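You operate a simulated robot arm through the tools that you are given. There is no shell and no other tool. Be economical: measure what you need, move in short steps, check, and stop when the job is done.

Carry out the task below with a simulated two-armed robot. There is one attempt and no reset: what you move stays moved.

Task
On the top of the tea table, fold the beige cloth in half.
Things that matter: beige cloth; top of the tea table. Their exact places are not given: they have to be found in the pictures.

It is judged by the outcome, as a careful person would: the job done as asked, and still so three seconds after it is handed in. It fails if anything else is knocked over, pushed out of place, dropped, spilled or broken. Flat cloth is picked up by pressing the open fingertips on it (5 to 10 N) and closing them slowly along it; thin cloth reads only 2 to 8 mm in the jaws.

Robot
Two 7-joint arms with two-finger parallel grippers on one trunk, on a base that drives. Base frame: it is fixed to the floor where the robot stands at the start and does not move with it; the origin is under the middle of the robot, x ahead of it, y to its left, z up. Units: mm, rad, N and s.
The left shoulder is at the start at [60, 143, 926], the right one opposite. Places, roughly: beige cloth [500, -200, 800]; top of the tea table [1100, -400, 800]. Payload 1.57 kg a hand.
The tool frame of a hand sits at the grasp point between the pads (the TCP): z along the fingers, y along the line on which they close. The tips reach 30 mm beyond it. Largest opening 110 mm; finger width 24, thickness 12; the body of the gripper, 48 by 112 mm, starts 78 mm behind the TCP.
Orientation is that of the tool frame in the base frame, as [roll, pitch, yaw] about the fixed x, y, z axes, in that order (R = Rz(yaw) Ry(pitch) Rx(roll)). With the fingers straight down and closing along the base's y, the tool's x points along the base's -x, its y along +y and its z along -z.

Tools
- The arms move only by the tool play_rows. It takes "left_increments", "right_increments" or both (then of equal length, played together; a hand with none holds still); each is a list of rows, each a list of 7 numbers: the shift along the tool's x, y, z in units of 25 mm (1.0 is 25 mm), then the turn, a rotation vector about the tool's x, y, z in units of 5 degrees (1.0 is 5 degrees), then the gripper command, from -1 (fully open) to 1 (shut), values between in proportion. In form: [[tx, ty, tz, wx, wy, wz, hand], ...]. A call has 1 to 12 rows; each row shifts and turns the commanded pose from where the row before left it, along the tool's axes as they then stand. A call with a number of a shift or a turn outside -1 to 1 is refused whole. A row lasts 0.2 s, in which the tool goes at most 50 mm and 0.15 rad; a call with a longer step from one row to the next is refused whole, and so is a gripper value outside its range. Where a pose cannot be reached the arm comes as near as it can. A force on the tool above 40 N (or 10 N above the force at the start of the call, whichever is more), or a blocked arm, ends the call early, and 0.2 s more pass. Each finger travels about 45 mm/s and halts on what it meets, pressing with about 43 N; the grip force reading is that of the motor and also rises with nothing between the fingers. The clock runs only during rows and for 0.2 s after the last one: add rows that do not move to give the fingers time. It gives the time, the measured TCP pose, the force on the tool (base axes), the opening and the grip force at its end, in the units of the frame above (readings bear some noise), with the torque about the TCP (base axes, N m) and any sound that the robot's microphone picked up.
- Cameras (640 x 400 px; columns grow to the right, rows downward): "scene" is now at [34, -20.1, 1522.6]; the picture's right is [-0.29, -0.96, 0.00], its down [-0.82, 0.25, -0.52] and it looks along [0.49, -0.15, -0.86] (base axes); focal length 281 px, centre (320, 200). "left" rides on the left gripper at [70, -16, -141] in its tool frame; the picture's right is [0.23, 0.97, 0.00], its down [-0.86, 0.20, -0.48] and it looks along [-0.47, 0.11, 0.88] (tool axes); focal length 222 px, centre (320, 200). "right" rides on the right gripper at [70, 16, -141] in its tool frame; the picture's right is [-0.23, 0.97, 0.00], its down [-0.86, -0.20, -0.48] and it looks along [-0.47, -0.11, 0.88] (tool axes); focal length 222 px, centre (320, 200).
- capture(camera): a new picture of that camera. It takes no simulated time.
- slide_trunk(by): slides the trunk up (or, below 0, down) by that many mm; the arms and the scene camera ride with it, the base frame stays. It gives what a move gives, with no picture.
- base_move(legs): drives the robot by 1 to 6 legs, each [ahead, left, turn to the left] in mm, mm and rad, along the robot's own axes; the way and the turn of a leg run together, so that a leg with both is an arc; at most 1500 mm and 3.142 rad a leg. The arms and the cameras ride along, it lands a little off, and it stops where it bumps. It gives what a move gives.
- pan_tilt(pan, tilt): turns the head with the scene camera to pan (to the left, within 1.501 rad either way) and tilt (down, from -0.506 to 1.204), counted from straight ahead of the robot. It gives what a move gives.
- probe_pixels(camera, pixels): for up to 12 pixels [column, row] of the newest picture of that camera ("zoom" is the newest enlarged one), the place [x, y, z] in the base frame of the surface seen there, good to about 2 mm. It takes no simulated time.
- zoom(camera, box): a new picture of the part [left, top, right, bottom] of that camera's present view, enlarged. It takes no simulated time.
- finish_job(): hands the job in; it is judged then, once.

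Keep the steps short. Do not move on a guess: measure, check each grasp and each placing, and mend mistakes. In all there are 80 turns and 62 pictures (those below and enlarged ones count). Leave the grippers open and the arms clear of the work at the hand-in unless told otherwise, and finish with a single line.

The tools are called after "Emit:" as name(argument=value, ...) on one line, values as JSON. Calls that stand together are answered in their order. play_rows: Moves the arms, as the interface text tells. Its arguments: {"type":"object","properties":{"left_increments":{"type":"array"},"right_increments":{"type":"array"}},"required":[]} The other tools are called the same way: slide_trunk (by) slides the trunk up or down; base_move (legs) drives the base; pan_tilt (pan, tilt) turns the head that bears the scene camera; capture (camera) takes a picture; probe_pixels (camera, pixels) gives the place of the surface under pixels of a picture; zoom (camera, box) takes an enlarged picture of a part of a camera's view; finish_job () hands the job in.

At the start:

```text
t: 0.0
left_eef_pos: [460.4, 31.2, 998.7]
left_orientation: [3.141, -0.001, -3.141]
left_ft_force: [-0.6, 0.1, -0.3]
left_ft_torque: [0.01, 0.0, -0.03]
left_grip_width: 110.1
left_finger_force: 0.1
right_eef_pos: [395.9, -389.3, 947.5]
right_orientation: [-3.141, 0.0, -3.14]
right_ft_force: [-0.7, 0.6, 0.3]
right_ft_torque: [0.02, -0.03, 0.0]
right_grip_width: 109.9
right_finger_force: 0.0
trunk travel left (down, up): [-525.0, 65.0]
robot x, y, heading: [-0.0, 2.4, 0.0]
head pan, tilt: [-0.295, 1.028]
```

scene: 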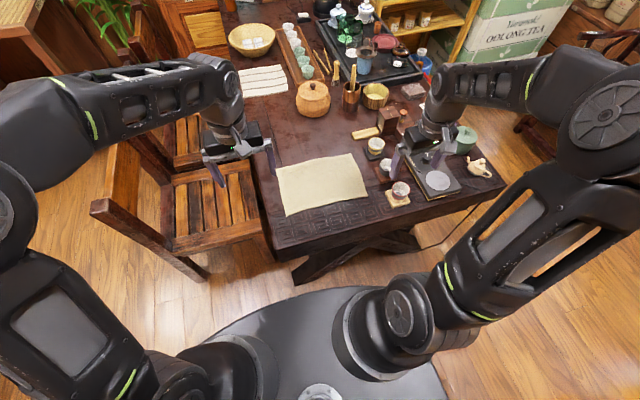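
right: 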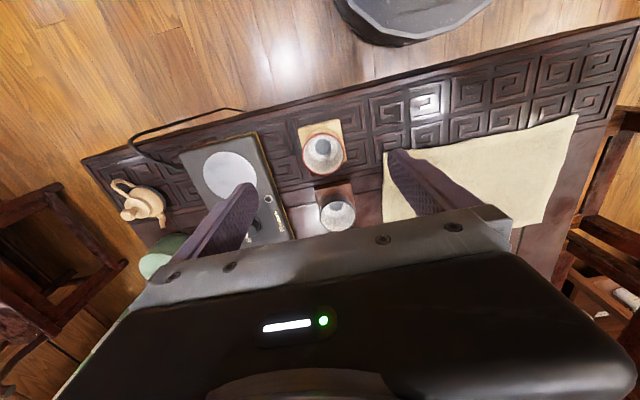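
left: 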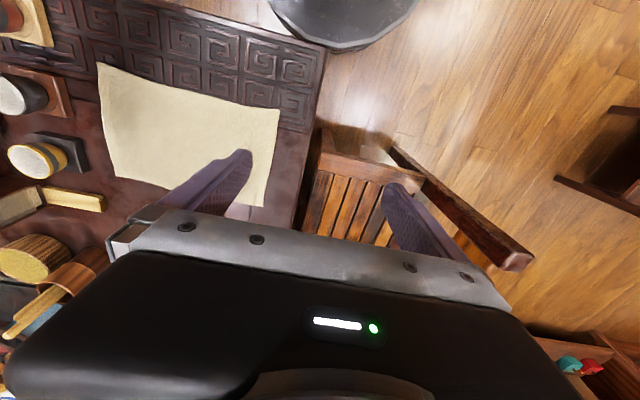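

I see the beige cloth at the near left of the table, with corners near (277,167), (352,154), (367,196) and (286,216). I'll probe these and the surrounding surface.

Emit:
probe_pixels(camera="scene", pixels=[[278, 168], [351, 155], [366, 195], [287, 214], [320, 185], [300, 225], [265, 190], [385, 168], [398, 190], [375, 147], [313, 100], [320, 145]])

Emit:
zoom(camera="scene", box=[240, 120, 420, 240])

```text
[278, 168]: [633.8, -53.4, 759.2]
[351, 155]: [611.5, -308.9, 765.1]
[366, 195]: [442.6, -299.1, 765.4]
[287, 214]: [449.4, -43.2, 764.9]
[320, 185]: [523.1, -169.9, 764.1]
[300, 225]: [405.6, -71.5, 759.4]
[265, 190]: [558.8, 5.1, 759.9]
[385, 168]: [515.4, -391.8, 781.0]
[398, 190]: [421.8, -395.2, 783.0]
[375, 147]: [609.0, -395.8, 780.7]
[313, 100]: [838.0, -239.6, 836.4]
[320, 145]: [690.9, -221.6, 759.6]
```

```text
3.33 times, centred on (330, 180) of scene
```

zoom: 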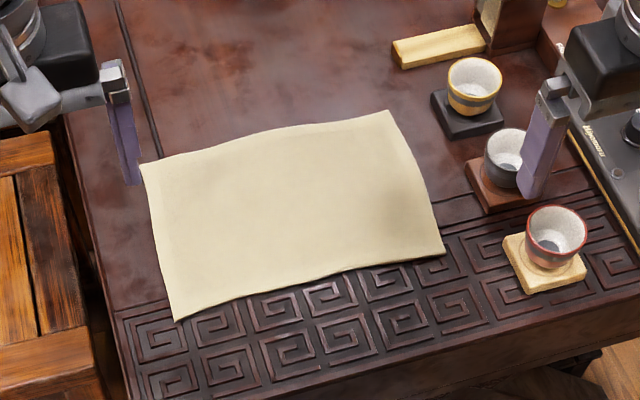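

The table is at about z 760, and the cloth measures about 185 (x) by 255 (y). My plan is to pinch the near edge at both corners with the fingers closing along x, then carry it over to the far edge. First I'll refine the outline with the enlarged picture.

Emit:
probe_pixels(camera="zoom", pixels=[[177, 316], [205, 306], [280, 285], [400, 259], [441, 251], [144, 167], [265, 133], [386, 114], [180, 330], [280, 297], [400, 270], [300, 210]])

```text
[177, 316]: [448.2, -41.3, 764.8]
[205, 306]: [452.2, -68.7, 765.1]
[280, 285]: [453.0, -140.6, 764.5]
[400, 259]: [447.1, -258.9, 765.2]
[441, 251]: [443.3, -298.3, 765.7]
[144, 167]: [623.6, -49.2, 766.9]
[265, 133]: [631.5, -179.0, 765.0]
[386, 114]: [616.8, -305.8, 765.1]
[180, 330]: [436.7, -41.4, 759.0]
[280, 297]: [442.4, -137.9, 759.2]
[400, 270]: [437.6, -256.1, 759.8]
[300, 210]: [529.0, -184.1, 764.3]
```

The near edge lies at x≈446–452 and the far edge at x≈617–631. I'll turn both hands 90° in place while they're high, so that they close along x.

Emit:
play_rows(left_increments=[[0, 0, 0, 0, 0, 1, -1], [0, 0, 0, 0, 0, 1, -1], [0, 0, 0, 0, 0, 1, -1], [0, 0, 0, 0, 0, 1, -1], [0, 0, 0, 0, 0, 1, -1], [0, 0, 0, 0, 0, 1, -1], [0, 0, 0, 0, 0, 1, -1], [0, 0, 0, 0, 0, 1, -1], [0, 0, 0, 0, 0, 1, -1]], right_increments=[[0, 0, 0, 0, 0, -1, -1], [0, 0, 0, 0, 0, -1, -1], [0, 0, 0, 0, 0, -1, -1], [0, 0, 0, 0, 0, -1, -1], [0, 0, 0, 0, 0, -1, -1], [0, 0, 0, 0, 0, -1, -1], [0, 0, 0, 0, 0, -1, -1], [0, 0, 0, 0, 0, -1, -1], [0, 0, 0, 0, 0, -1, -1]])

Emit:
play_rows(left_increments=[[0, 0, 0, 0, 0, 1, -0.5], [0, 0, 0, 0, 0, 1, 0], [0, 0, 0, 0, 0, 1, 0.27], [0, 0, 0, 0, 0, 1, 0.27], [0, 0, 0, 0, 0, 1, 0.27], [0, 0, 0, 0, 0, 1, 0.27], [0, 0, 0, 0, 0, 1, 0.27], [0, 0, 0, 0, 0, 1, 0.27], [0, 0, 0, 0, 0, 1, 0.27]], right_increments=[[0, 0, 0, 0, 0, -1, -0.5], [0, 0, 0, 0, 0, -1, 0], [0, 0, 0, 0, 0, -1, 0.27], [0, 0, 0, 0, 0, -1, 0.27], [0, 0, 0, 0, 0, -1, 0.27], [0, 0, 0, 0, 0, -1, 0.27], [0, 0, 0, 0, 0, -1, 0.27], [0, 0, 0, 0, 0, -1, 0.27], [0, 0, 0, 0, 0, -1, 0.27]])

```text
t: 2.0
left_eef_pos: [461.0, 30.1, 998.3]
left_orientation: [3.142, 0.0, 2.355]
left_ft_force: [0.1, 0.3, 0.7]
left_ft_torque: [-0.01, -0.01, -0.01]
left_grip_width: 110.1
left_finger_force: 0.0
right_eef_pos: [394.6, -389.6, 948.1]
right_orientation: [3.141, 0.0, -2.354]
right_ft_force: [-0.2, 0.5, 0.3]
right_ft_torque: [-0.02, -0.01, -0.03]
right_grip_width: 110.2
right_finger_force: 0.0
trunk travel left (down, up): [-525.0, 65.0]
robot x, y, heading: [0.5, 2.0, 0.001]
head pan, tilt: [-0.295, 1.028]
```

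```text
t: 4.0
left_eef_pos: [460.9, 30.9, 997.7]
left_orientation: [3.141, 0.0, 1.571]
left_ft_force: [0.7, -0.3, 0.2]
left_ft_torque: [-0.01, 0.0, -0.01]
left_grip_width: 40.3
left_finger_force: 0.1
right_eef_pos: [395.5, -390.0, 947.0]
right_orientation: [-3.141, -0.001, -1.568]
right_ft_force: [0.8, 0.2, 0.4]
right_ft_torque: [0.0, 0.02, 0.01]
right_grip_width: 40.0
right_finger_force: 0.1
trunk travel left (down, up): [-525.0, 65.0]
robot x, y, heading: [1.1, -1.7, 0.002]
head pan, tilt: [-0.295, 1.028]
```

Both hands are turned, with the left tool y along +x and the right along −x. Next I'll move them above the near corners, left to about (456,−60) and right to about (454,−283), then down to TCP z 830.

Emit:
play_rows(left_increments=[[-0.73, -0.04, 0, 0, 0, 0, 0.27], [-0.73, -0.04, 0, 0, 0, 0, 0.27], [-0.73, -0.04, 0, 0, 0, 0, 0.27], [-0.73, -0.04, 0, 0, 0, 0, 0.27], [-0.73, -0.04, 0, 0, 0, 0, 0.27], [0, 0, 0.96, 0, 0, 0, 0.27], [0, 0, 0.96, 0, 0, 0, 0.27], [0, 0, 0.96, 0, 0, 0, 0.27], [0, 0, 0.96, 0, 0, 0, 0.27], [0, 0, 0.96, 0, 0, 0, 0.27], [0, 0, 0.96, 0, 0, 0, 0.27], [0, 0, 0.96, 0, 0, 0, 0.27]], right_increments=[[-0.86, -0.47, 0, 0, 0, 0, 0.27], [-0.86, -0.47, 0, 0, 0, 0, 0.27], [-0.86, -0.47, 0, 0, 0, 0, 0.27], [-0.86, -0.47, 0, 0, 0, 0, 0.27], [-0.86, -0.47, 0, 0, 0, 0, 0.27], [0, 0, 0.67, 0, 0, 0, 0.27], [0, 0, 0.67, 0, 0, 0, 0.27], [0, 0, 0.67, 0, 0, 0, 0.27], [0, 0, 0.67, 0, 0, 0, 0.27], [0, 0, 0.67, 0, 0, 0, 0.27], [0, 0, 0.67, 0, 0, 0, 0.27], [0, 0, 0.67, 0, 0, 0, 0.27]])

Emit:
capture(camera="left")

Emit:
capture(camera="right")

```text
t: 6.6
left_eef_pos: [456.5, -59.9, 829.1]
left_orientation: [-3.141, 0.0, 1.569]
left_ft_force: [0.0, 0.9, -0.3]
left_ft_torque: [-0.01, -0.01, -0.02]
left_grip_width: 40.1
left_finger_force: 0.0
right_eef_pos: [455.0, -281.2, 829.2]
right_orientation: [3.14, 0.0, -1.571]
right_ft_force: [-0.7, 0.5, 0.3]
right_ft_torque: [0.0, 0.02, 0.0]
right_grip_width: 40.3
right_finger_force: 0.2
trunk travel left (down, up): [-525.0, 65.0]
robot x, y, heading: [-1.8, 0.2, 0.002]
head pan, tilt: [-0.295, 1.028]
```

```text
57 pictures are left
```

left: 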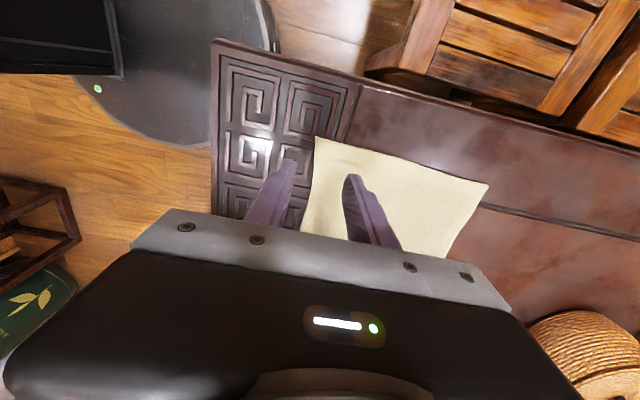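

```text
56 pictures are left
```

right: 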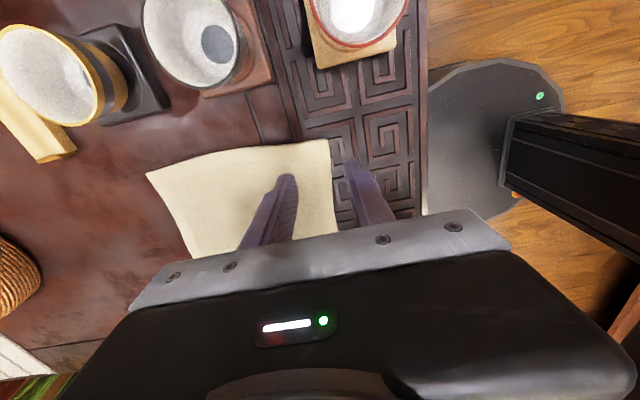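

Both hands straddle the near edge, outer finger off the cloth and inner finger on it. I'll lower 31 mm, then creep down.

Emit:
play_rows(left_increments=[[0, 0, 0.4, 0, 0, 0, 0.27], [0, 0, 0.4, 0, 0, 0, 0.27], [0, 0, 0.4, 0, 0, 0, 0.27], [0, 0, 0.08, 0, 0, 0, 0.27], [0, 0, 0.08, 0, 0, 0, 0.27], [0, 0, 0, 0, 0, 0, 0.27]], right_increments=[[0, 0, 0.4, 0, 0, 0, 0.27], [0, 0, 0.4, 0, 0, 0, 0.27], [0, 0, 0.4, 0, 0, 0, 0.27], [0, 0, 0.08, 0, 0, 0, 0.27], [0, 0, 0.08, 0, 0, 0, 0.27], [0, 0, 0, 0, 0, 0, 0.27]])

```text
t: 8.0
left_eef_pos: [455.4, -60.5, 796.3]
left_orientation: [3.141, 0.001, 1.571]
left_ft_force: [-0.5, 0.0, -0.6]
left_ft_torque: [0.0, 0.03, 0.01]
left_grip_width: 39.8
left_finger_force: 0.1
right_eef_pos: [455.0, -282.0, 796.7]
right_orientation: [-3.141, -0.001, -1.57]
right_ft_force: [0.1, -0.1, -0.7]
right_ft_torque: [0.02, -0.02, -0.01]
right_grip_width: 40.0
right_finger_force: 0.2
trunk travel left (down, up): [-525.0, 65.0]
robot x, y, heading: [-2.0, 1.3, -0.002]
head pan, tilt: [-0.295, 1.028]
```

No contact yet. I'll creep down about 4 mm.

Emit:
play_rows(left_increments=[[0, 0, 0.05, 0, 0, 0, 0.27], [0, 0, 0.05, 0, 0, 0, 0.27], [0, 0, 0.05, 0, 0, 0, 0.27], [0, 0, 0, 0, 0, 0, 0.27]], right_increments=[[0, 0, 0.05, 0, 0, 0, 0.27], [0, 0, 0.05, 0, 0, 0, 0.27], [0, 0, 0.05, 0, 0, 0, 0.27], [0, 0, 0, 0, 0, 0, 0.27]])

```text
t: 9.0
left_eef_pos: [455.0, -60.1, 793.1]
left_orientation: [3.14, -0.001, 1.571]
left_ft_force: [0.3, 0.4, 5.4]
left_ft_torque: [0.02, -0.18, 0.02]
left_grip_width: 40.7
left_finger_force: 0.4
right_eef_pos: [452.9, -281.6, 793.0]
right_orientation: [-3.14, 0.0, -1.571]
right_ft_force: [0.6, -1.0, 4.1]
right_ft_torque: [-0.01, -0.12, 0.01]
right_grip_width: 40.6
right_finger_force: 0.6
trunk travel left (down, up): [-525.0, 65.0]
robot x, y, heading: [0.2, -1.1, 0.001]
head pan, tilt: [-0.295, 1.028]
```

The inner fingertips touch the cloth with 4–5 N. I'll press about 1 mm more and close slowly.

Emit:
play_rows(left_increments=[[0, 0, 0.03, 0, 0, 0, 0.27], [0, 0, 0, 0, 0, 0, 0.33], [0, 0, 0, 0, 0, 0, 0.4], [0, 0, 0, 0, 0, 0, 0.47], [0, 0, 0, 0, 0, 0, 0.54], [0, 0, 0, 0, 0, 0, 0.61], [0, 0, 0, 0, 0, 0, 0.68], [0, 0, 0, 0, 0, 0, 0.75], [0, 0, 0, 0, 0, 0, 0.82], [0, 0, 0, 0, 0, 0, 0.9], [0, 0, 0, 0, 0, 0, 1], [0, 0, 0, 0, 0, 0, 1]], right_increments=[[0, 0, 0.06, 0, 0, 0, 0.27], [0, 0, 0, 0, 0, 0, 0.33], [0, 0, 0, 0, 0, 0, 0.4], [0, 0, 0, 0, 0, 0, 0.47], [0, 0, 0, 0, 0, 0, 0.54], [0, 0, 0, 0, 0, 0, 0.61], [0, 0, 0, 0, 0, 0, 0.68], [0, 0, 0, 0, 0, 0, 0.75], [0, 0, 0, 0, 0, 0, 0.82], [0, 0, 0, 0, 0, 0, 0.9], [0, 0, 0, 0, 0, 0, 1], [0, 0, 0, 0, 0, 0, 1]])

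Emit:
capture(camera="left")

Emit:
capture(camera="right")

```text
t: 11.6
left_eef_pos: [454.5, -59.4, 792.7]
left_orientation: [3.139, 0.002, 1.571]
left_ft_force: [0.3, -1.5, 13.4]
left_ft_torque: [-0.03, -0.14, 0.0]
left_grip_width: 4.2
left_finger_force: 25.3
right_eef_pos: [454.1, -280.7, 792.1]
right_orientation: [-3.138, -0.001, -1.572]
right_ft_force: [7.3, -0.2, 23.2]
right_ft_torque: [-0.03, -0.37, 0.03]
right_grip_width: 4.8
right_finger_force: 24.8
trunk travel left (down, up): [-525.0, 65.0]
robot x, y, heading: [1.5, -1.2, 0.002]
head pan, tilt: [-0.295, 1.028]
```

```text
55 pictures are left
```

left: 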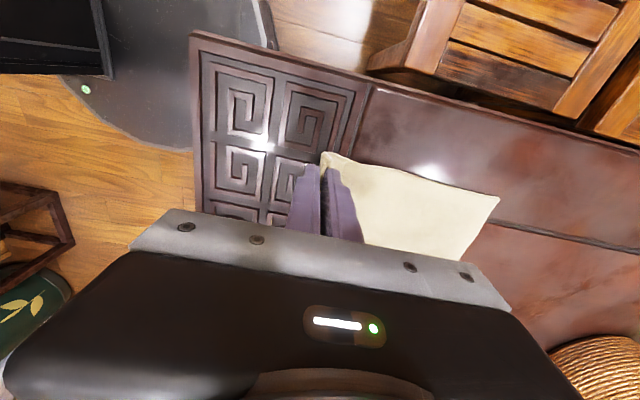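

```text
54 pictures are left
```

right: 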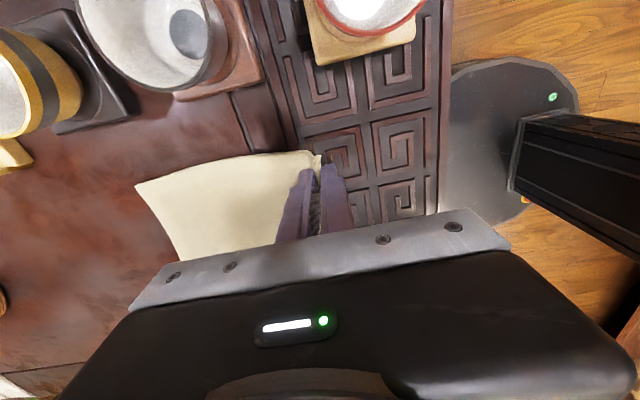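

Both grippers read 4–5 mm, so cloth is in the jaws. I'll lift 30 mm and check.

Emit:
play_rows(left_increments=[[0, 0, -0.3, 0, 0, 0, 1], [0, 0, -0.3, 0, 0, 0, 1], [0, 0, -0.3, 0, 0, 0, 1], [0, 0, -0.3, 0, 0, 0, 1], [0, 0, 0, 0, 0, 0, 1]], right_increments=[[0, 0, -0.3, 0, 0, 0, 1], [0, 0, -0.3, 0, 0, 0, 1], [0, 0, -0.3, 0, 0, 0, 1], [0, 0, -0.3, 0, 0, 0, 1], [0, 0, 0, 0, 0, 0, 1]])

Emit:
zoom(camera="scene", box=[240, 120, 420, 240])

```text
t: 12.8
left_eef_pos: [455.4, -59.9, 821.3]
left_orientation: [-3.141, -0.001, 1.572]
left_ft_force: [-0.5, -0.8, -0.3]
left_ft_torque: [0.01, 0.02, 0.01]
left_grip_width: 4.4
left_finger_force: 24.8
right_eef_pos: [454.0, -282.0, 821.2]
right_orientation: [-3.141, 0.0, -1.57]
right_ft_force: [0.1, 0.0, -0.4]
right_ft_torque: [0.03, 0.04, 0.02]
right_grip_width: 4.5
right_finger_force: 25.0
trunk travel left (down, up): [-525.0, 65.0]
robot x, y, heading: [-1.7, -0.6, -0.002]
head pan, tilt: [-0.295, 1.028]
```

```text
3.33 times, centred on (330, 180) of scene
```

zoom: 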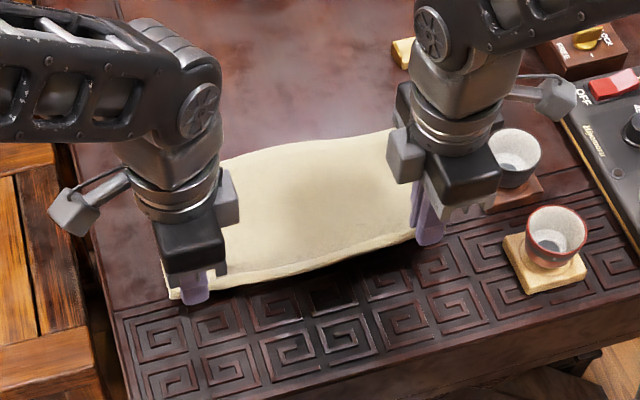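

Both corners are held and lifted cleanly. Before swinging over with a tilt, I'll check the heights of the things ahead: jar, sticks and yellow block.

Emit:
capture(camera="scene")

Emit:
probe_pixels(camera="scene", pixels=[[313, 84], [313, 95], [337, 68], [353, 68], [352, 90], [375, 88], [366, 133], [387, 118], [376, 146], [330, 100]])

```text
52 pictures are left
```

scene: 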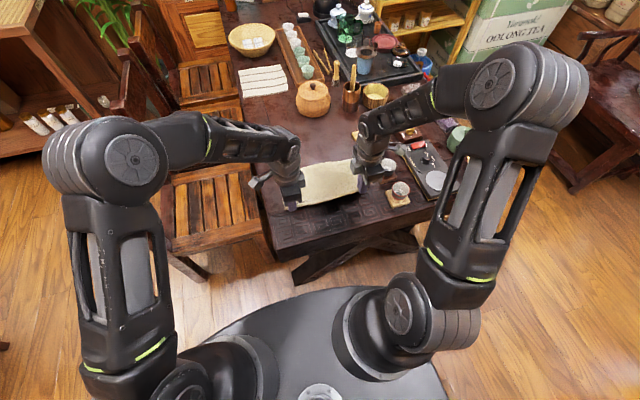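

```text
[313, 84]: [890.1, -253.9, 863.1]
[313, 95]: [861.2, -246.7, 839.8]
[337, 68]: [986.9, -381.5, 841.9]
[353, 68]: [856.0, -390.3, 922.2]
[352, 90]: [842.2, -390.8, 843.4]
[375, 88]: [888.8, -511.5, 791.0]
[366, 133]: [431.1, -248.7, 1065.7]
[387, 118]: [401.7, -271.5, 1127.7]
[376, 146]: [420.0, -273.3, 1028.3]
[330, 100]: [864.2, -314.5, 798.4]
```

The way is clear: the jar starts at x≈830 and the sticks reach z 922 at x≈850. I'll swing the first half of the arc, tilting the fingers gradually toward −x so the edge lays over properly.

Emit:
play_rows(left_increments=[[-0.015, 0.14, -0.34, 0, 0, 0, 1], [-0.015, 0.14, -0.34, 0, 0, 0, 1], [-0.015, 0.312, -0.278, 0.5, 0, 0, 1], [-0.015, 0.312, -0.278, 0.5, 0, 0, 1], [-0.015, 0.372, -0.248, 0.5, 0, 0, 1], [-0.015, 0.372, -0.248, 0.5, 0, 0, 1], [-0.015, 0.403, -0.201, 0.5, 0, 0, 1], [-0.015, 0.403, -0.201, 0.5, 0, 0, 1], [-0.015, 0.428, -0.14, 0.5, 0, 0, 1], [-0.015, 0.428, -0.14, 0.5, 0, 0, 1], [-0.015, 0.441, -0.097, 0.5, 0, 0, 1], [-0.015, 0.441, -0.097, 0.5, 0, 0, 1]], right_increments=[[0.015, -0.14, -0.34, 0, 0, 0, 1], [0.015, -0.14, -0.34, 0, 0, 0, 1], [0.015, -0.312, -0.278, -0.5, 0, 0, 1], [0.015, -0.312, -0.278, -0.5, 0, 0, 1], [0.015, -0.372, -0.248, -0.5, 0, 0, 1], [0.015, -0.372, -0.248, -0.5, 0, 0, 1], [0.015, -0.403, -0.201, -0.5, 0, 0, 1], [0.015, -0.403, -0.201, -0.5, 0, 0, 1], [0.015, -0.428, -0.14, -0.5, 0, 0, 1], [0.015, -0.428, -0.14, -0.5, 0, 0, 1], [0.015, -0.441, -0.097, -0.5, 0, 0, 1], [0.015, -0.441, -0.097, -0.5, 0, 0, 1]])

Emit:
zoom(camera="scene", box=[240, 120, 420, 240])

Emit:
capture(camera="left")

```text
t: 15.4
left_eef_pos: [516.0, -57.0, 870.6]
left_orientation: [-2.848, -0.023, 1.567]
left_ft_force: [1.5, -8.5, 0.1]
left_ft_torque: [-0.21, -0.08, 0.07]
left_grip_width: 4.0
left_finger_force: 24.6
left hand out of reach, approached as far as the arm can: row 9, 10, 11, 12
right_eef_pos: [541.6, -284.1, 867.2]
right_orientation: [2.791, 0.002, -1.571]
right_ft_force: [-1.5, 8.8, -0.7]
right_ft_torque: [0.19, -0.01, -0.06]
right_grip_width: 4.3
right_finger_force: 24.8
right hand out of reach, approached as far as the arm can: row 11, 12
trunk travel left (down, up): [-525.0, 65.0]
robot x, y, heading: [0.8, 4.4, -0.0]
head pan, tilt: [-0.295, 1.028]
```

```text
3.33 times, centred on (330, 180) of scene
```

zoom: 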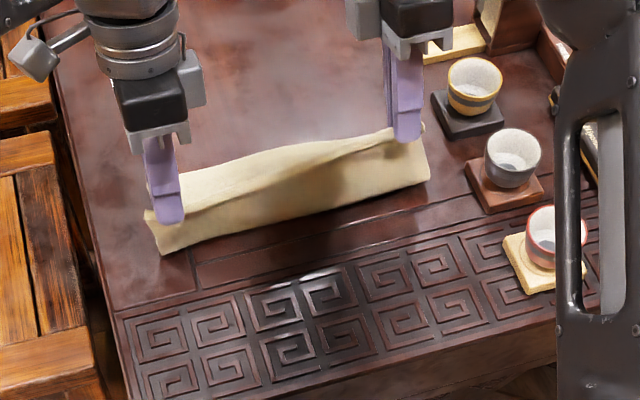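

```text
50 pictures are left
```

left: 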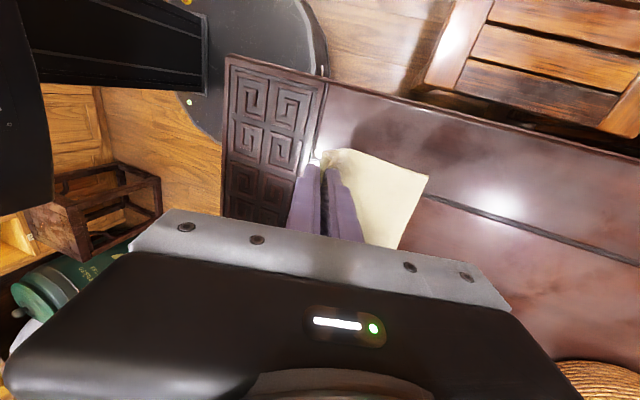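

The tilt has pushed the hands to their reach limit, with the left lagging and the cloth tugged sideways by about 8 N. Driving the base a little ahead would fix that, so I'll check the floor clearance in front of it.

Emit:
capture(camera="scene")

Emit:
probe_pixels(camera="scene", pixels=[[350, 288], [300, 292], [260, 305], [390, 290], [300, 280], [320, 268], [405, 240], [280, 258], [420, 248], [345, 262], [350, 236], [360, 275]])

```text
49 pictures are left
```

scene: 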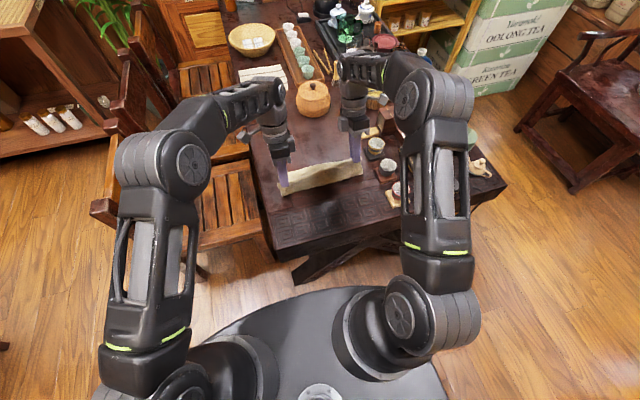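

```text
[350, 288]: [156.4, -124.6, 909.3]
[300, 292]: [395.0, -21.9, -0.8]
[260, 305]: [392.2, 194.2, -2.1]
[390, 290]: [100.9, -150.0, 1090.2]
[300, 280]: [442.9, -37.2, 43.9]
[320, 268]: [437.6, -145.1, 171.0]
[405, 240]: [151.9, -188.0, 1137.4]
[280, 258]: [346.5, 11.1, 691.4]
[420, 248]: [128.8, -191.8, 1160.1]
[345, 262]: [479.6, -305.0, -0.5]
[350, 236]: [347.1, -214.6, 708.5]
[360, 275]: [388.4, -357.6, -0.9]
```

Emit:
capture(camera="left")

Emit:
probe_pixels(camera="left", pixels=[[310, 40], [318, 60], [300, 60], [250, 45], [220, 120], [335, 40], [332, 70], [180, 110], [205, 60], [227, 62]])

```text
48 pictures are left
```

left: 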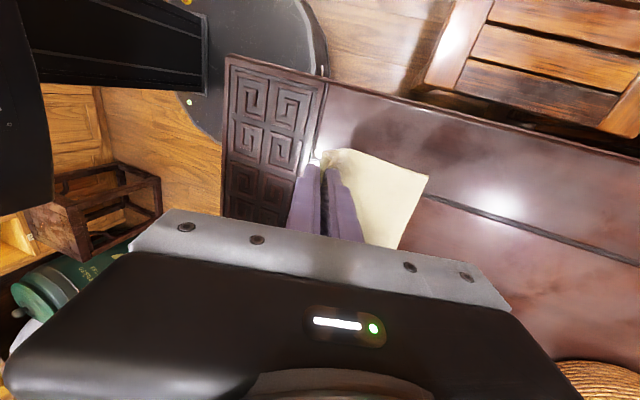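

```text
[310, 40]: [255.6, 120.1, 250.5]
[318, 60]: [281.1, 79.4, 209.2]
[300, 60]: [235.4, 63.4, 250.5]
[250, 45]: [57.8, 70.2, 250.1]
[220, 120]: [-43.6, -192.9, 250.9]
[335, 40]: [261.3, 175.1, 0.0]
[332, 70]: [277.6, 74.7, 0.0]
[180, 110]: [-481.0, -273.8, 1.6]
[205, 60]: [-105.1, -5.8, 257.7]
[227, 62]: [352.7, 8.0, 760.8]
```

The base front is at x≈285 and the table's trestle at x≈437, so 70 mm ahead is safe. First I'll lower both hands 20 mm and bring the right one back level with the left, so the drive doesn't drag the cloth.

Emit:
play_rows(left_increments=[[0, 0.058, 0.19, 0, 0, 0, 1], [0, 0.058, 0.19, 0, 0, 0, 1], [0, 0.058, 0.19, 0, 0, 0, 1], [0, 0.058, 0.19, 0, 0, 0, 1]], right_increments=[[0, 0.167, 0.273, 0, 0, 0, 1], [0, 0.167, 0.273, 0, 0, 0, 1], [0, 0.167, 0.273, 0, 0, 0, 1], [0, 0.167, 0.273, 0, 0, 0, 1]])

```text
t: 16.4
left_eef_pos: [515.6, -54.7, 851.8]
left_orientation: [-2.85, -0.022, 1.568]
left_ft_force: [-0.4, -7.8, -0.9]
left_ft_torque: [-0.21, -0.03, 0.07]
left_grip_width: 3.8
left_finger_force: 24.8
right_eef_pos: [516.9, -285.8, 849.1]
right_orientation: [2.796, 0.0, -1.571]
right_ft_force: [0.2, 8.1, 0.0]
right_ft_torque: [0.15, -0.05, -0.04]
right_grip_width: 4.3
right_finger_force: 25.0
trunk travel left (down, up): [-525.0, 65.0]
robot x, y, heading: [-1.3, -0.6, 0.004]
head pan, tilt: [-0.295, 1.028]
```

Now I'll drive the base 65 mm ahead.

Emit:
base_move(legs=[[65, 0, 0]])

Emit:
zoom(camera="scene", box=[240, 130, 420, 250])

```text
t: 17.4
left_eef_pos: [580.8, -54.8, 849.7]
left_orientation: [-2.846, -0.024, 1.566]
left_ft_force: [0.5, -9.1, 0.2]
left_ft_torque: [-0.21, 0.0, 0.07]
left_grip_width: 3.9
left_finger_force: 24.8
right_eef_pos: [583.0, -286.4, 849.2]
right_orientation: [2.79, -0.001, -1.571]
right_ft_force: [0.4, 8.1, -0.4]
right_ft_torque: [0.19, -0.01, -0.09]
right_grip_width: 4.6
right_finger_force: 24.5
trunk travel left (down, up): [-525.0, 65.0]
robot x, y, heading: [66.9, 0.8, -0.001]
head pan, tilt: [-0.295, 1.028]
```

```text
3.33 times, centred on (330, 190) of scene
```

zoom: 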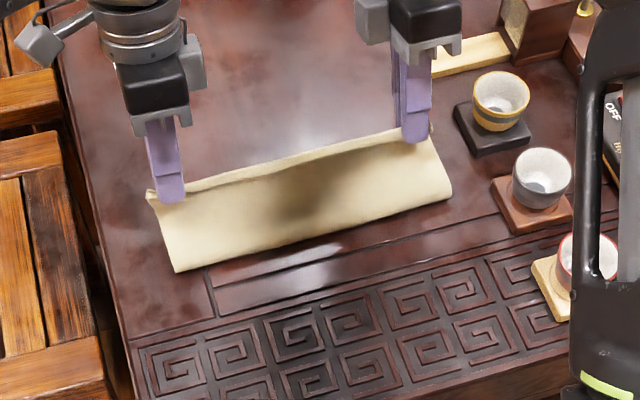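

The cloth hangs well. I'll probe the lower front (the crease) to see how far back the bottom layer sits.

Emit:
probe_pixels(camera="zoom", pixels=[[178, 268], [300, 238], [448, 194], [165, 235], [300, 200], [436, 160], [436, 130], [150, 190]])

Emit:
capture(camera="right")

```text
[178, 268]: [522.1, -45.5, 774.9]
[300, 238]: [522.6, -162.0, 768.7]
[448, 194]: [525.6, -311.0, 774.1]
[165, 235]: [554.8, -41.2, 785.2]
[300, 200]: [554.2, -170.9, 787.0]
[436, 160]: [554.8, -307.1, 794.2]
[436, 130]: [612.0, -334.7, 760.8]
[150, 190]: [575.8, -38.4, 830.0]
```

```text
46 pictures are left
```

right: 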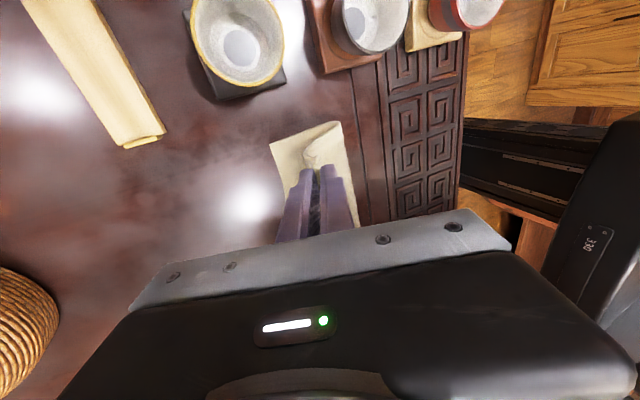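

Emit:
probe_pixels(camera="right", pixels=[[275, 147], [280, 165], [286, 185], [338, 126], [320, 150], [300, 150]])

Emit:
capture(camera="left")

```text
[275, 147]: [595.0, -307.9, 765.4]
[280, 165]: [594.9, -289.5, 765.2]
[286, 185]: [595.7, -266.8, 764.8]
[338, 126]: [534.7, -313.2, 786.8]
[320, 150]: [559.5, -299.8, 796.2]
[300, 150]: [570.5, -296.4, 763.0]
```

```text
45 pictures are left
```

left: 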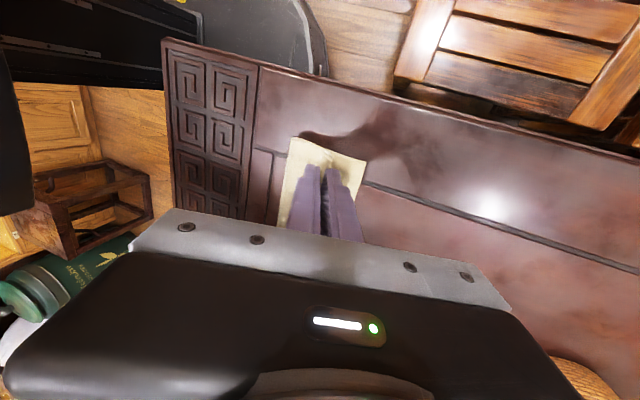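

Emit:
probe_pixels(camera="left", pixels=[[365, 163], [358, 185], [352, 205], [295, 140], [330, 160], [345, 163]])

```text
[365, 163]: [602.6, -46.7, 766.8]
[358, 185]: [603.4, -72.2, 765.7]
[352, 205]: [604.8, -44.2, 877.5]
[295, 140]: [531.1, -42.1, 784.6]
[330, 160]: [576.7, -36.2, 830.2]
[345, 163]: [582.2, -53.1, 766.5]
```

The bottom layer's far edge is at x≈603 on the left and 595 on the right. I'll move the grip points over it and down to a tip height of about 773.

Emit:
play_rows(left_increments=[[-0.055, 0.2035, 0.189, 0, 0, 0, 1], [-0.055, 0.2035, 0.189, 0, 0, 0, 1], [-0.055, 0.2035, 0.189, 0, 0, 0, 1], [-0.055, 0.2035, 0.189, 0, 0, 0, 1], [-0.055, 0.2035, 0.189, 0, 0, 0, 1], [-0.055, 0.2035, 0.189, 0, 0, 0, 1], [-0.055, 0.2035, 0.189, 0, 0, 0, 1], [-0.055, 0.2035, 0.189, 0, 0, 0, 1], [0, 0, 0, 0, 0, 0, 1]], right_increments=[[0.025, -0.1715, 0.193, 0, 0, 0, 1], [0.025, -0.1715, 0.193, 0, 0, 0, 1], [0.025, -0.1715, 0.193, 0, 0, 0, 1], [0.025, -0.1715, 0.193, 0, 0, 0, 1], [0.025, -0.1715, 0.193, 0, 0, 0, 1], [0.025, -0.1715, 0.193, 0, 0, 0, 1], [0.025, -0.1715, 0.193, 0, 0, 0, 1], [0.025, -0.1715, 0.193, 0, 0, 0, 1], [0, 0, 0, 0, 0, 0, 1]])

Emit:
zoom(camera="scene", box=[240, 130, 420, 250])

Emit:
capture(camera="left")

Emit:
capture(camera="right")

```text
t: 19.4
left_eef_pos: [609.4, -65.2, 801.3]
left_orientation: [-2.849, -0.025, 1.566]
left_ft_force: [1.0, -2.8, 0.7]
left_ft_torque: [-0.07, -0.05, 0.03]
left_grip_width: 4.3
left_finger_force: 24.1
right_eef_pos: [602.2, -290.6, 801.7]
right_orientation: [2.792, 0.0, -1.571]
right_ft_force: [0.3, 2.0, 0.9]
right_ft_torque: [0.06, -0.05, -0.01]
right_grip_width: 4.2
right_finger_force: 24.9
trunk travel left (down, up): [-525.0, 65.0]
robot x, y, heading: [67.6, 0.9, 0.002]
head pan, tilt: [-0.295, 1.028]
```

```text
3.33 times, centred on (330, 190) of scene
```

zoom: 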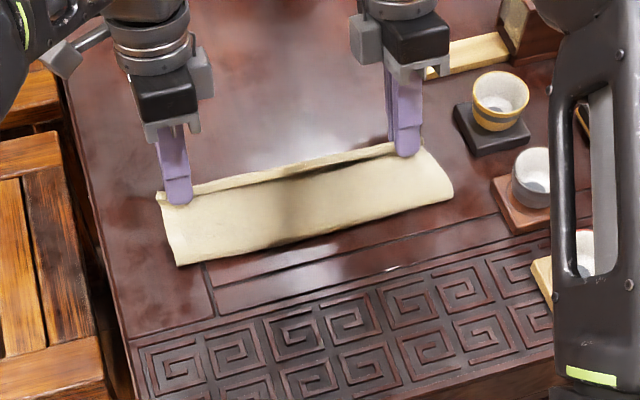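

```text
43 pictures are left
```

left: 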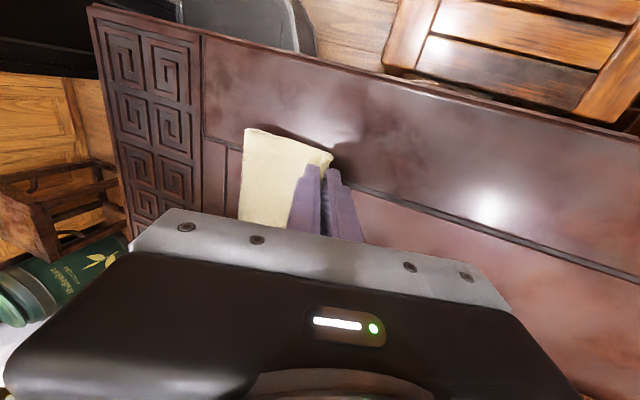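

```text
42 pictures are left
```

right: 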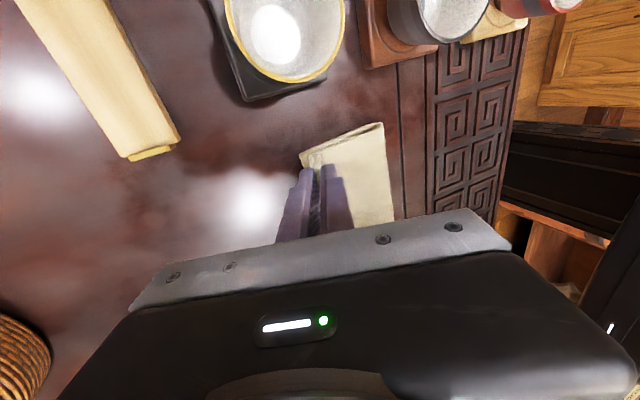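

Top and bottom far edges are nearly aligned. I'll lower 3 mm more, open the fingers a little, then draw back along the tool.

Emit:
play_rows(left_increments=[[0, 0.03, 0.1, 0, 0, 0, 1], [0, 0, 0, 0, 0, 0, 0.9], [0, 0, 0, 0, 0, 0, 0.8], [0, 0, 0, 0, 0, 0, 0.7], [0, 0, 0, 0, 0, 0, 0.65], [0, 0, 0, 0, 0, 0, 0.65]], right_increments=[[0, -0.03, 0.1, 0, 0, 0, 1], [0, 0, 0, 0, 0, 0, 0.9], [0, 0, 0, 0, 0, 0, 0.8], [0, 0, 0, 0, 0, 0, 0.7], [0, 0, 0, 0, 0, 0, 0.65], [0, 0, 0, 0, 0, 0, 0.65]])

Emit:
capture(camera="left")

Emit:
capture(camera="right")

```text
t: 20.8
left_eef_pos: [609.0, -66.2, 800.8]
left_orientation: [-2.85, -0.024, 1.566]
left_ft_force: [-0.7, 0.6, 0.0]
left_ft_torque: [-0.01, 0.01, 0.01]
left_grip_width: 19.4
left_finger_force: 0.2
right_eef_pos: [601.4, -290.2, 798.1]
right_orientation: [2.793, 0.002, -1.571]
right_ft_force: [0.6, 0.2, -0.9]
right_ft_torque: [0.01, 0.01, -0.02]
right_grip_width: 19.2
right_finger_force: 0.1
trunk travel left (down, up): [-525.0, 65.0]
robot x, y, heading: [65.8, 2.1, -0.005]
head pan, tilt: [-0.295, 1.028]
```

```text
41 pictures are left
```

left: 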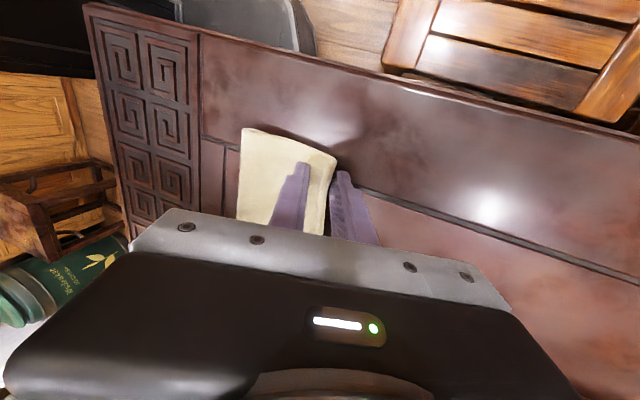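

```text
40 pictures are left
```

right: 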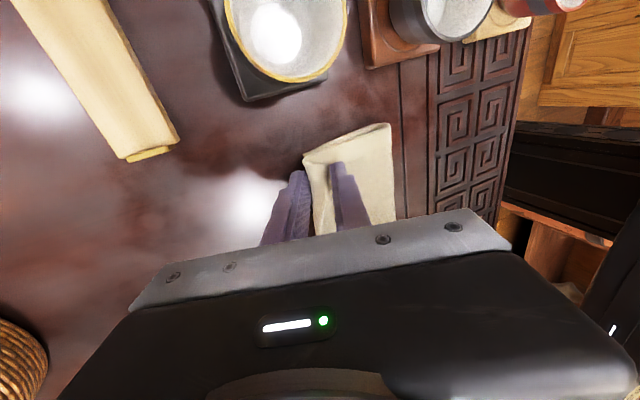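

The cloth is free of the jaws and lies folded. I'll draw both hands up along the tool axis.

Emit:
play_rows(left_increments=[[0, 0, -0.3, 0, 0, 0, 0.65], [0, 0, -0.4, 0, 0, 0, 0.65], [0, 0, -0.6, 0, 0, 0, 0.65], [0, -0.3, -0.8, 0, 0, 0, 0.65], [0, -0.3, -0.8, 0, 0, 0, 0.65], [0.5, -0.3, -0.8, 0, 0, 0, 0.65], [0.8, -0.3, -0.8, 0, 0, 0, 0.65], [0.8, -0.3, -0.8, 0, 0, 0, 0.65], [0.8, -0.3, -0.5, 0, 0, 0, 0.65], [0.8, -0.3, 0, 0, 0, 0, 0.65], [0.8, -0.3, 0, 0, 0, 0, 0.65]], right_increments=[[0, 0, -0.3, 0, 0, 0, 0.65], [0, 0, -0.4, 0, 0, 0, 0.65], [0, 0, -0.6, 0, 0, 0, 0.65], [0, 0.3, -0.8, 0, 0, 0, 0.65], [0, 0.3, -0.8, 0, 0, 0, 0.65], [0.5, 0.3, -0.8, 0, 0, 0, 0.65], [0.8, 0.3, -0.8, 0, 0, 0, 0.65], [0.8, 0.3, -0.8, 0, 0, 0, 0.65], [0.8, 0.3, -0.5, 0, 0, 0, 0.65], [0.8, 0.3, 0, 0, 0, 0, 0.65], [0.8, 0.3, 0, 0, 0, 0, 0.65]])

Emit:
zoom(camera="scene", box=[240, 130, 420, 250])

```text
t: 23.2
left_eef_pos: [592.4, 32.5, 884.5]
left_orientation: [-2.848, -0.024, 1.566]
left_ft_force: [0.1, -0.2, -0.1]
left_ft_torque: [-0.02, 0.02, -0.01]
left_grip_width: 19.0
left_finger_force: 0.1
left hand out of reach, approached as far as the arm can: row 2, 3, 4, 5, 8
right_eef_pos: [598.9, -328.8, 877.6]
right_orientation: [2.795, 0.001, -1.57]
right_ft_force: [0.4, -0.4, 0.0]
right_ft_torque: [0.0, 0.0, 0.01]
right_grip_width: 19.4
right_finger_force: 0.1
right hand out of reach, approached as far as the arm can: row 6, 7, 8, 9
trunk travel left (down, up): [-525.0, 65.0]
robot x, y, heading: [66.1, 0.2, 0.004]
head pan, tilt: [-0.295, 1.028]
```

```text
3.33 times, centred on (330, 190) of scene
```

zoom: 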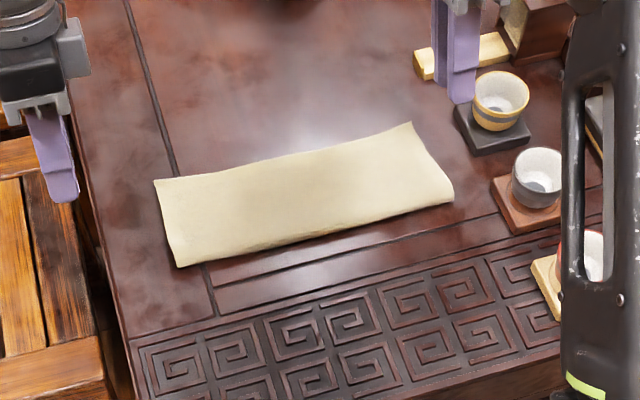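

The fold looks neat, with no bottom layer showing past the top. I'll probe the outline and heights.

Emit:
probe_pixels(camera="zoom", pixels=[[157, 181], [180, 264], [280, 158], [300, 238], [408, 125], [450, 200], [300, 195], [200, 220], [400, 180]])

Emit:
capture(camera="right")

Emit:
capture(camera="left")

Emit:
capture(camera="scene")

```text
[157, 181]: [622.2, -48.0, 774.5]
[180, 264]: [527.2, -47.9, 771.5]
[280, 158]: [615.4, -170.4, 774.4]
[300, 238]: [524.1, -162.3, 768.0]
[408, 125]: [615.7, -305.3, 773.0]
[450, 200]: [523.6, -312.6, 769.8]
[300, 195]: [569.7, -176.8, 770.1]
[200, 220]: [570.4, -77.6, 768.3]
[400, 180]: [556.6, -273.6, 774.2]
```

```text
38 pictures are left
```

right: 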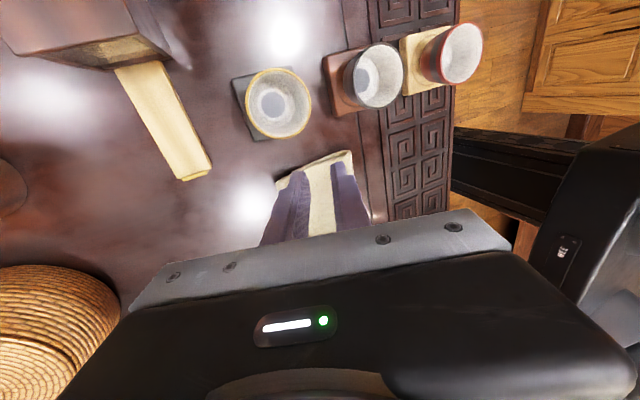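

```text
37 pictures are left
```

left: 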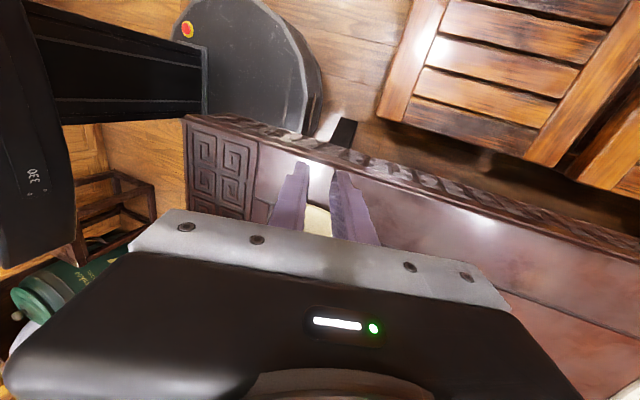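

```text
36 pictures are left
```

scene: 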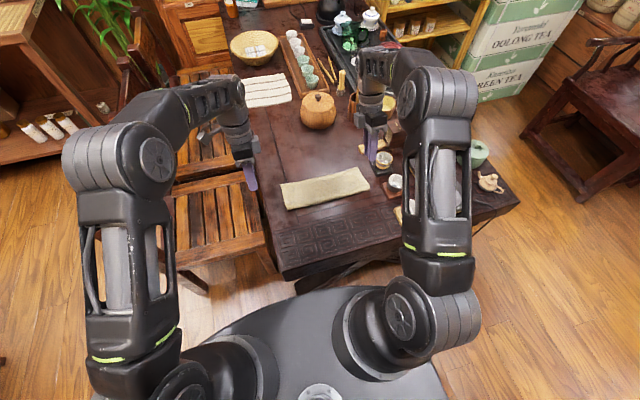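

The folded cloth measures about 95 × 260 mm and lies flat, with nothing else disturbed. I'll bring both hands back, up and outward, untilt and open them, then check the far edge.

Emit:
play_rows(left_increments=[[0.3, -0.375, -0.4, -0.5, 0, 0, 0.65], [0.3, -0.375, -0.4, -0.5, 0, 0, 0.65], [0.3, -0.375, -0.4, -0.5, 0, 0, 0.5], [0.3, -0.375, -0.4, -0.5, 0, 0, 0.2], [0.3, -0.375, -0.4, -0.5, 0, 0, 0], [0.3, -0.375, -0.4, -0.5, 0, 0, -0.3], [0, -0.375, -0.4, -0.4, 0, 0, -0.6], [0, -0.375, -0.4, 0, 0, 0, -1], [0, 0, 0, 0, 0, 0, -1]], right_increments=[[0, 0.6, -0.6, 0, 0, 0, 0.65], [0, 0.6, -0.6, 0.5, 0, 0, 0.65], [0, 0.6, -0.6, 0.5, 0, 0, 0.5], [0, 0.6, -0.6, 0.5, 0, 0, 0.2], [0, 0.6, -0.6, 0.5, 0, 0, 0], [0.3, 0.6, -0.4, 0.5, 0, 0, -0.3], [0.3, 0.6, -0.4, 0.5, 0, 0, -0.6], [0.3, 0.6, -0.4, 0.5, 0, 0, -1], [0, 0, 0, 0.5, 0, 0, -1]])

Emit:
capture(camera="right")

Emit:
capture(camera="left")

Emit:
zoom(camera="scene", box=[265, 155, 385, 235])

```text
t: 25.2
left_eef_pos: [529.7, 74.3, 974.6]
left_orientation: [3.138, -0.025, 1.568]
left_ft_force: [0.2, 0.7, 0.6]
left_ft_torque: [0.01, -0.02, -0.02]
left_grip_width: 110.1
left_finger_force: 0.1
right_eef_pos: [509.2, -353.6, 1006.0]
right_orientation: [-3.141, 0.0, -1.571]
right_ft_force: [-0.1, 0.0, 0.4]
right_ft_torque: [0.01, -0.03, 0.0]
right_grip_width: 109.9
right_finger_force: 0.1
trunk travel left (down, up): [-525.0, 65.0]
robot x, y, heading: [63.8, 0.0, -0.004]
head pan, tilt: [-0.295, 1.028]
```

```text
35 pictures are left
```

right: 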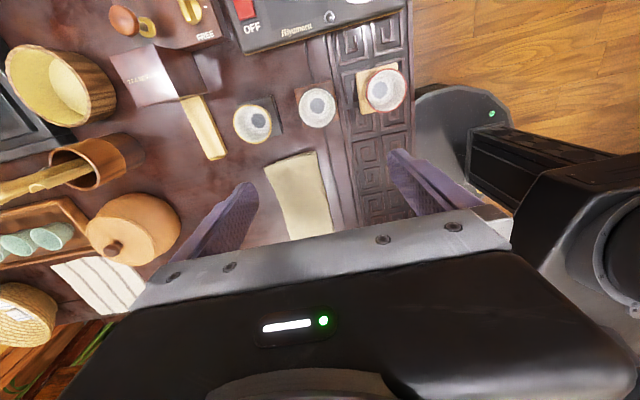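

```text
34 pictures are left
```

left: 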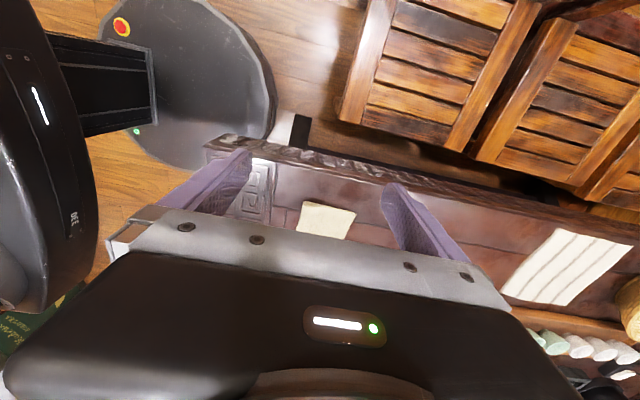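

```text
5.00 times, centred on (325, 195) of scene
```

zoom: 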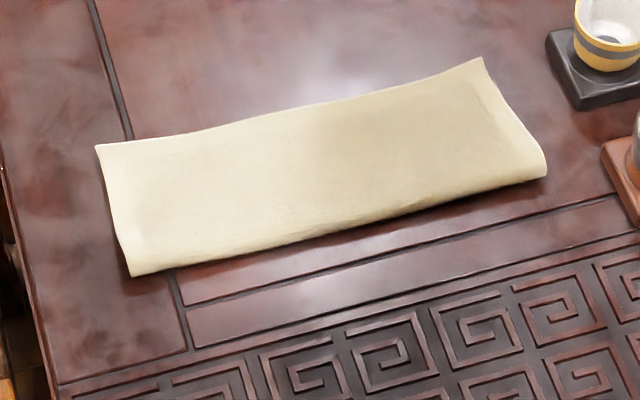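

The fold is neat. One more close look from the right hand camera, to check how the bottom layer's far edge lines up.

Emit:
zoom(camera="right", box=[240, 140, 360, 240])

```text
4.00 times, centred on (300, 190) of right
```

zoom: 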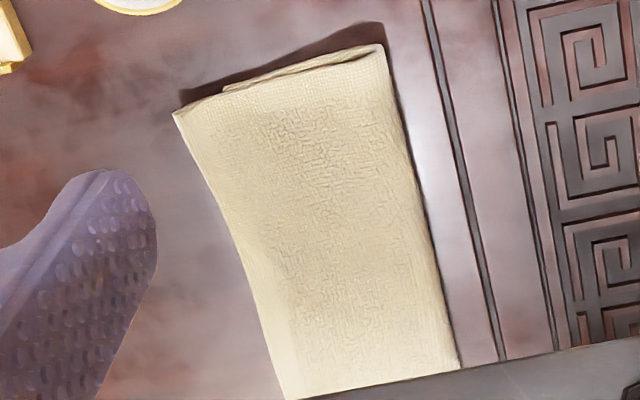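

Emit:
probe_pixels(camera="zoom", pixels=[[176, 114], [226, 87], [240, 84], [380, 48], [210, 98]])

```text
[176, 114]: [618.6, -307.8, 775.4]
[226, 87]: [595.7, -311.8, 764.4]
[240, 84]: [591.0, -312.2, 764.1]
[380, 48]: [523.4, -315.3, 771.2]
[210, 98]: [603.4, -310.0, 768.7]
```

The bottom layer stops about 20 mm short of the top edge (596 against 618), so the fold is 95/75 rather than even. I'll fix that by regripping the top's far edge, shifting it back about 20 mm and flattening the crease. First I'll bring the hands above the far corners with about 28 mm opening.

Emit:
play_rows(left_increments=[[-0.933, 0.6, 0, 0, 0, 0, -0.8], [-0.933, 0.6, 0, 0, 0, 0, -0.5], [-0.933, 0.6, 0, 0, 0, 0, 0], [-0.933, 0.6, 0, 0, 0, 0, 0.3], [-0.933, 0.6, 0, 0, 0, 0, 0.49], [-0.933, 0.6, 0, 0, 0, 0, 0.49], [0, 0, 0.9, 0, 0, 0, 0.49], [0, 0, 0.9, 0, 0, 0, 0.49], [0, 0, 0.9, 0, 0, 0, 0.49], [0, 0, 0.9, 0, 0, 0, 0.49], [0, 0, 0.9, 0, 0, 0, 0.49], [0, 0, 0.9, 0, 0, 0, 0.49]], right_increments=[[-0.423, -0.72, 0, 0, 0, 0, -0.8], [-0.423, -0.72, 0, 0, 0, 0, -0.5], [-0.423, -0.72, 0, 0, 0, 0, 0], [-0.423, -0.72, 0, 0, 0, 0, 0.3], [-0.423, -0.72, 0, 0, 0, 0, 0.49], [-0.423, -0.72, 0, 0, 0, 0, 0.49], [0, 0, 1, 0, 0, 0, 0.49], [0, 0, 1, 0, 0, 0, 0.49], [0, 0, 1, 0, 0, 0, 0.49], [0, 0, 1, 0, 0, 0, 0.49], [0, 0, 1, 0, 0, 0, 0.49], [0, 0, 1, 0, 0, 0, 0.49]])

Emit:
capture(camera="left")

Emit:
capture(camera="right")

```text
t: 27.8
left_eef_pos: [619.8, -62.0, 836.4]
left_orientation: [3.137, -0.026, 1.568]
left_ft_force: [0.1, 0.3, -0.3]
left_ft_torque: [-0.02, -0.01, 0.02]
left_grip_width: 28.0
left_finger_force: 0.1
right_eef_pos: [616.1, -288.7, 855.3]
right_orientation: [-3.14, 0.0, -1.571]
right_ft_force: [0.3, 0.1, 0.0]
right_ft_torque: [-0.02, -0.02, 0.01]
right_grip_width: 28.1
right_finger_force: 0.2
trunk travel left (down, up): [-525.0, 65.0]
robot x, y, heading: [64.8, -2.2, 0.002]
head pan, tilt: [-0.295, 1.028]
```

```text
31 pictures are left
```

left: 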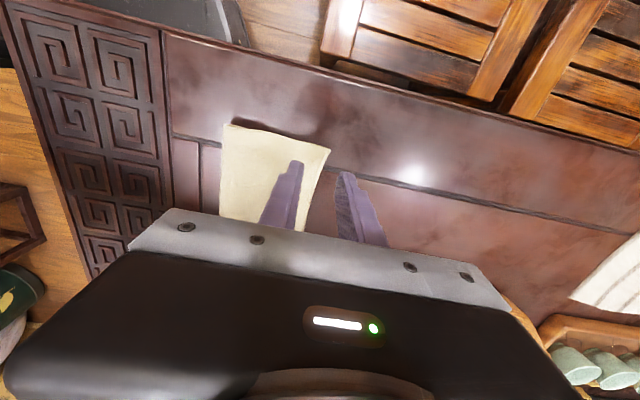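

```text
30 pictures are left
```

right: 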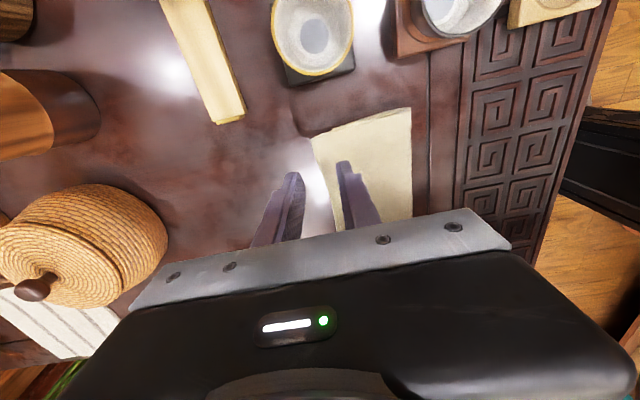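

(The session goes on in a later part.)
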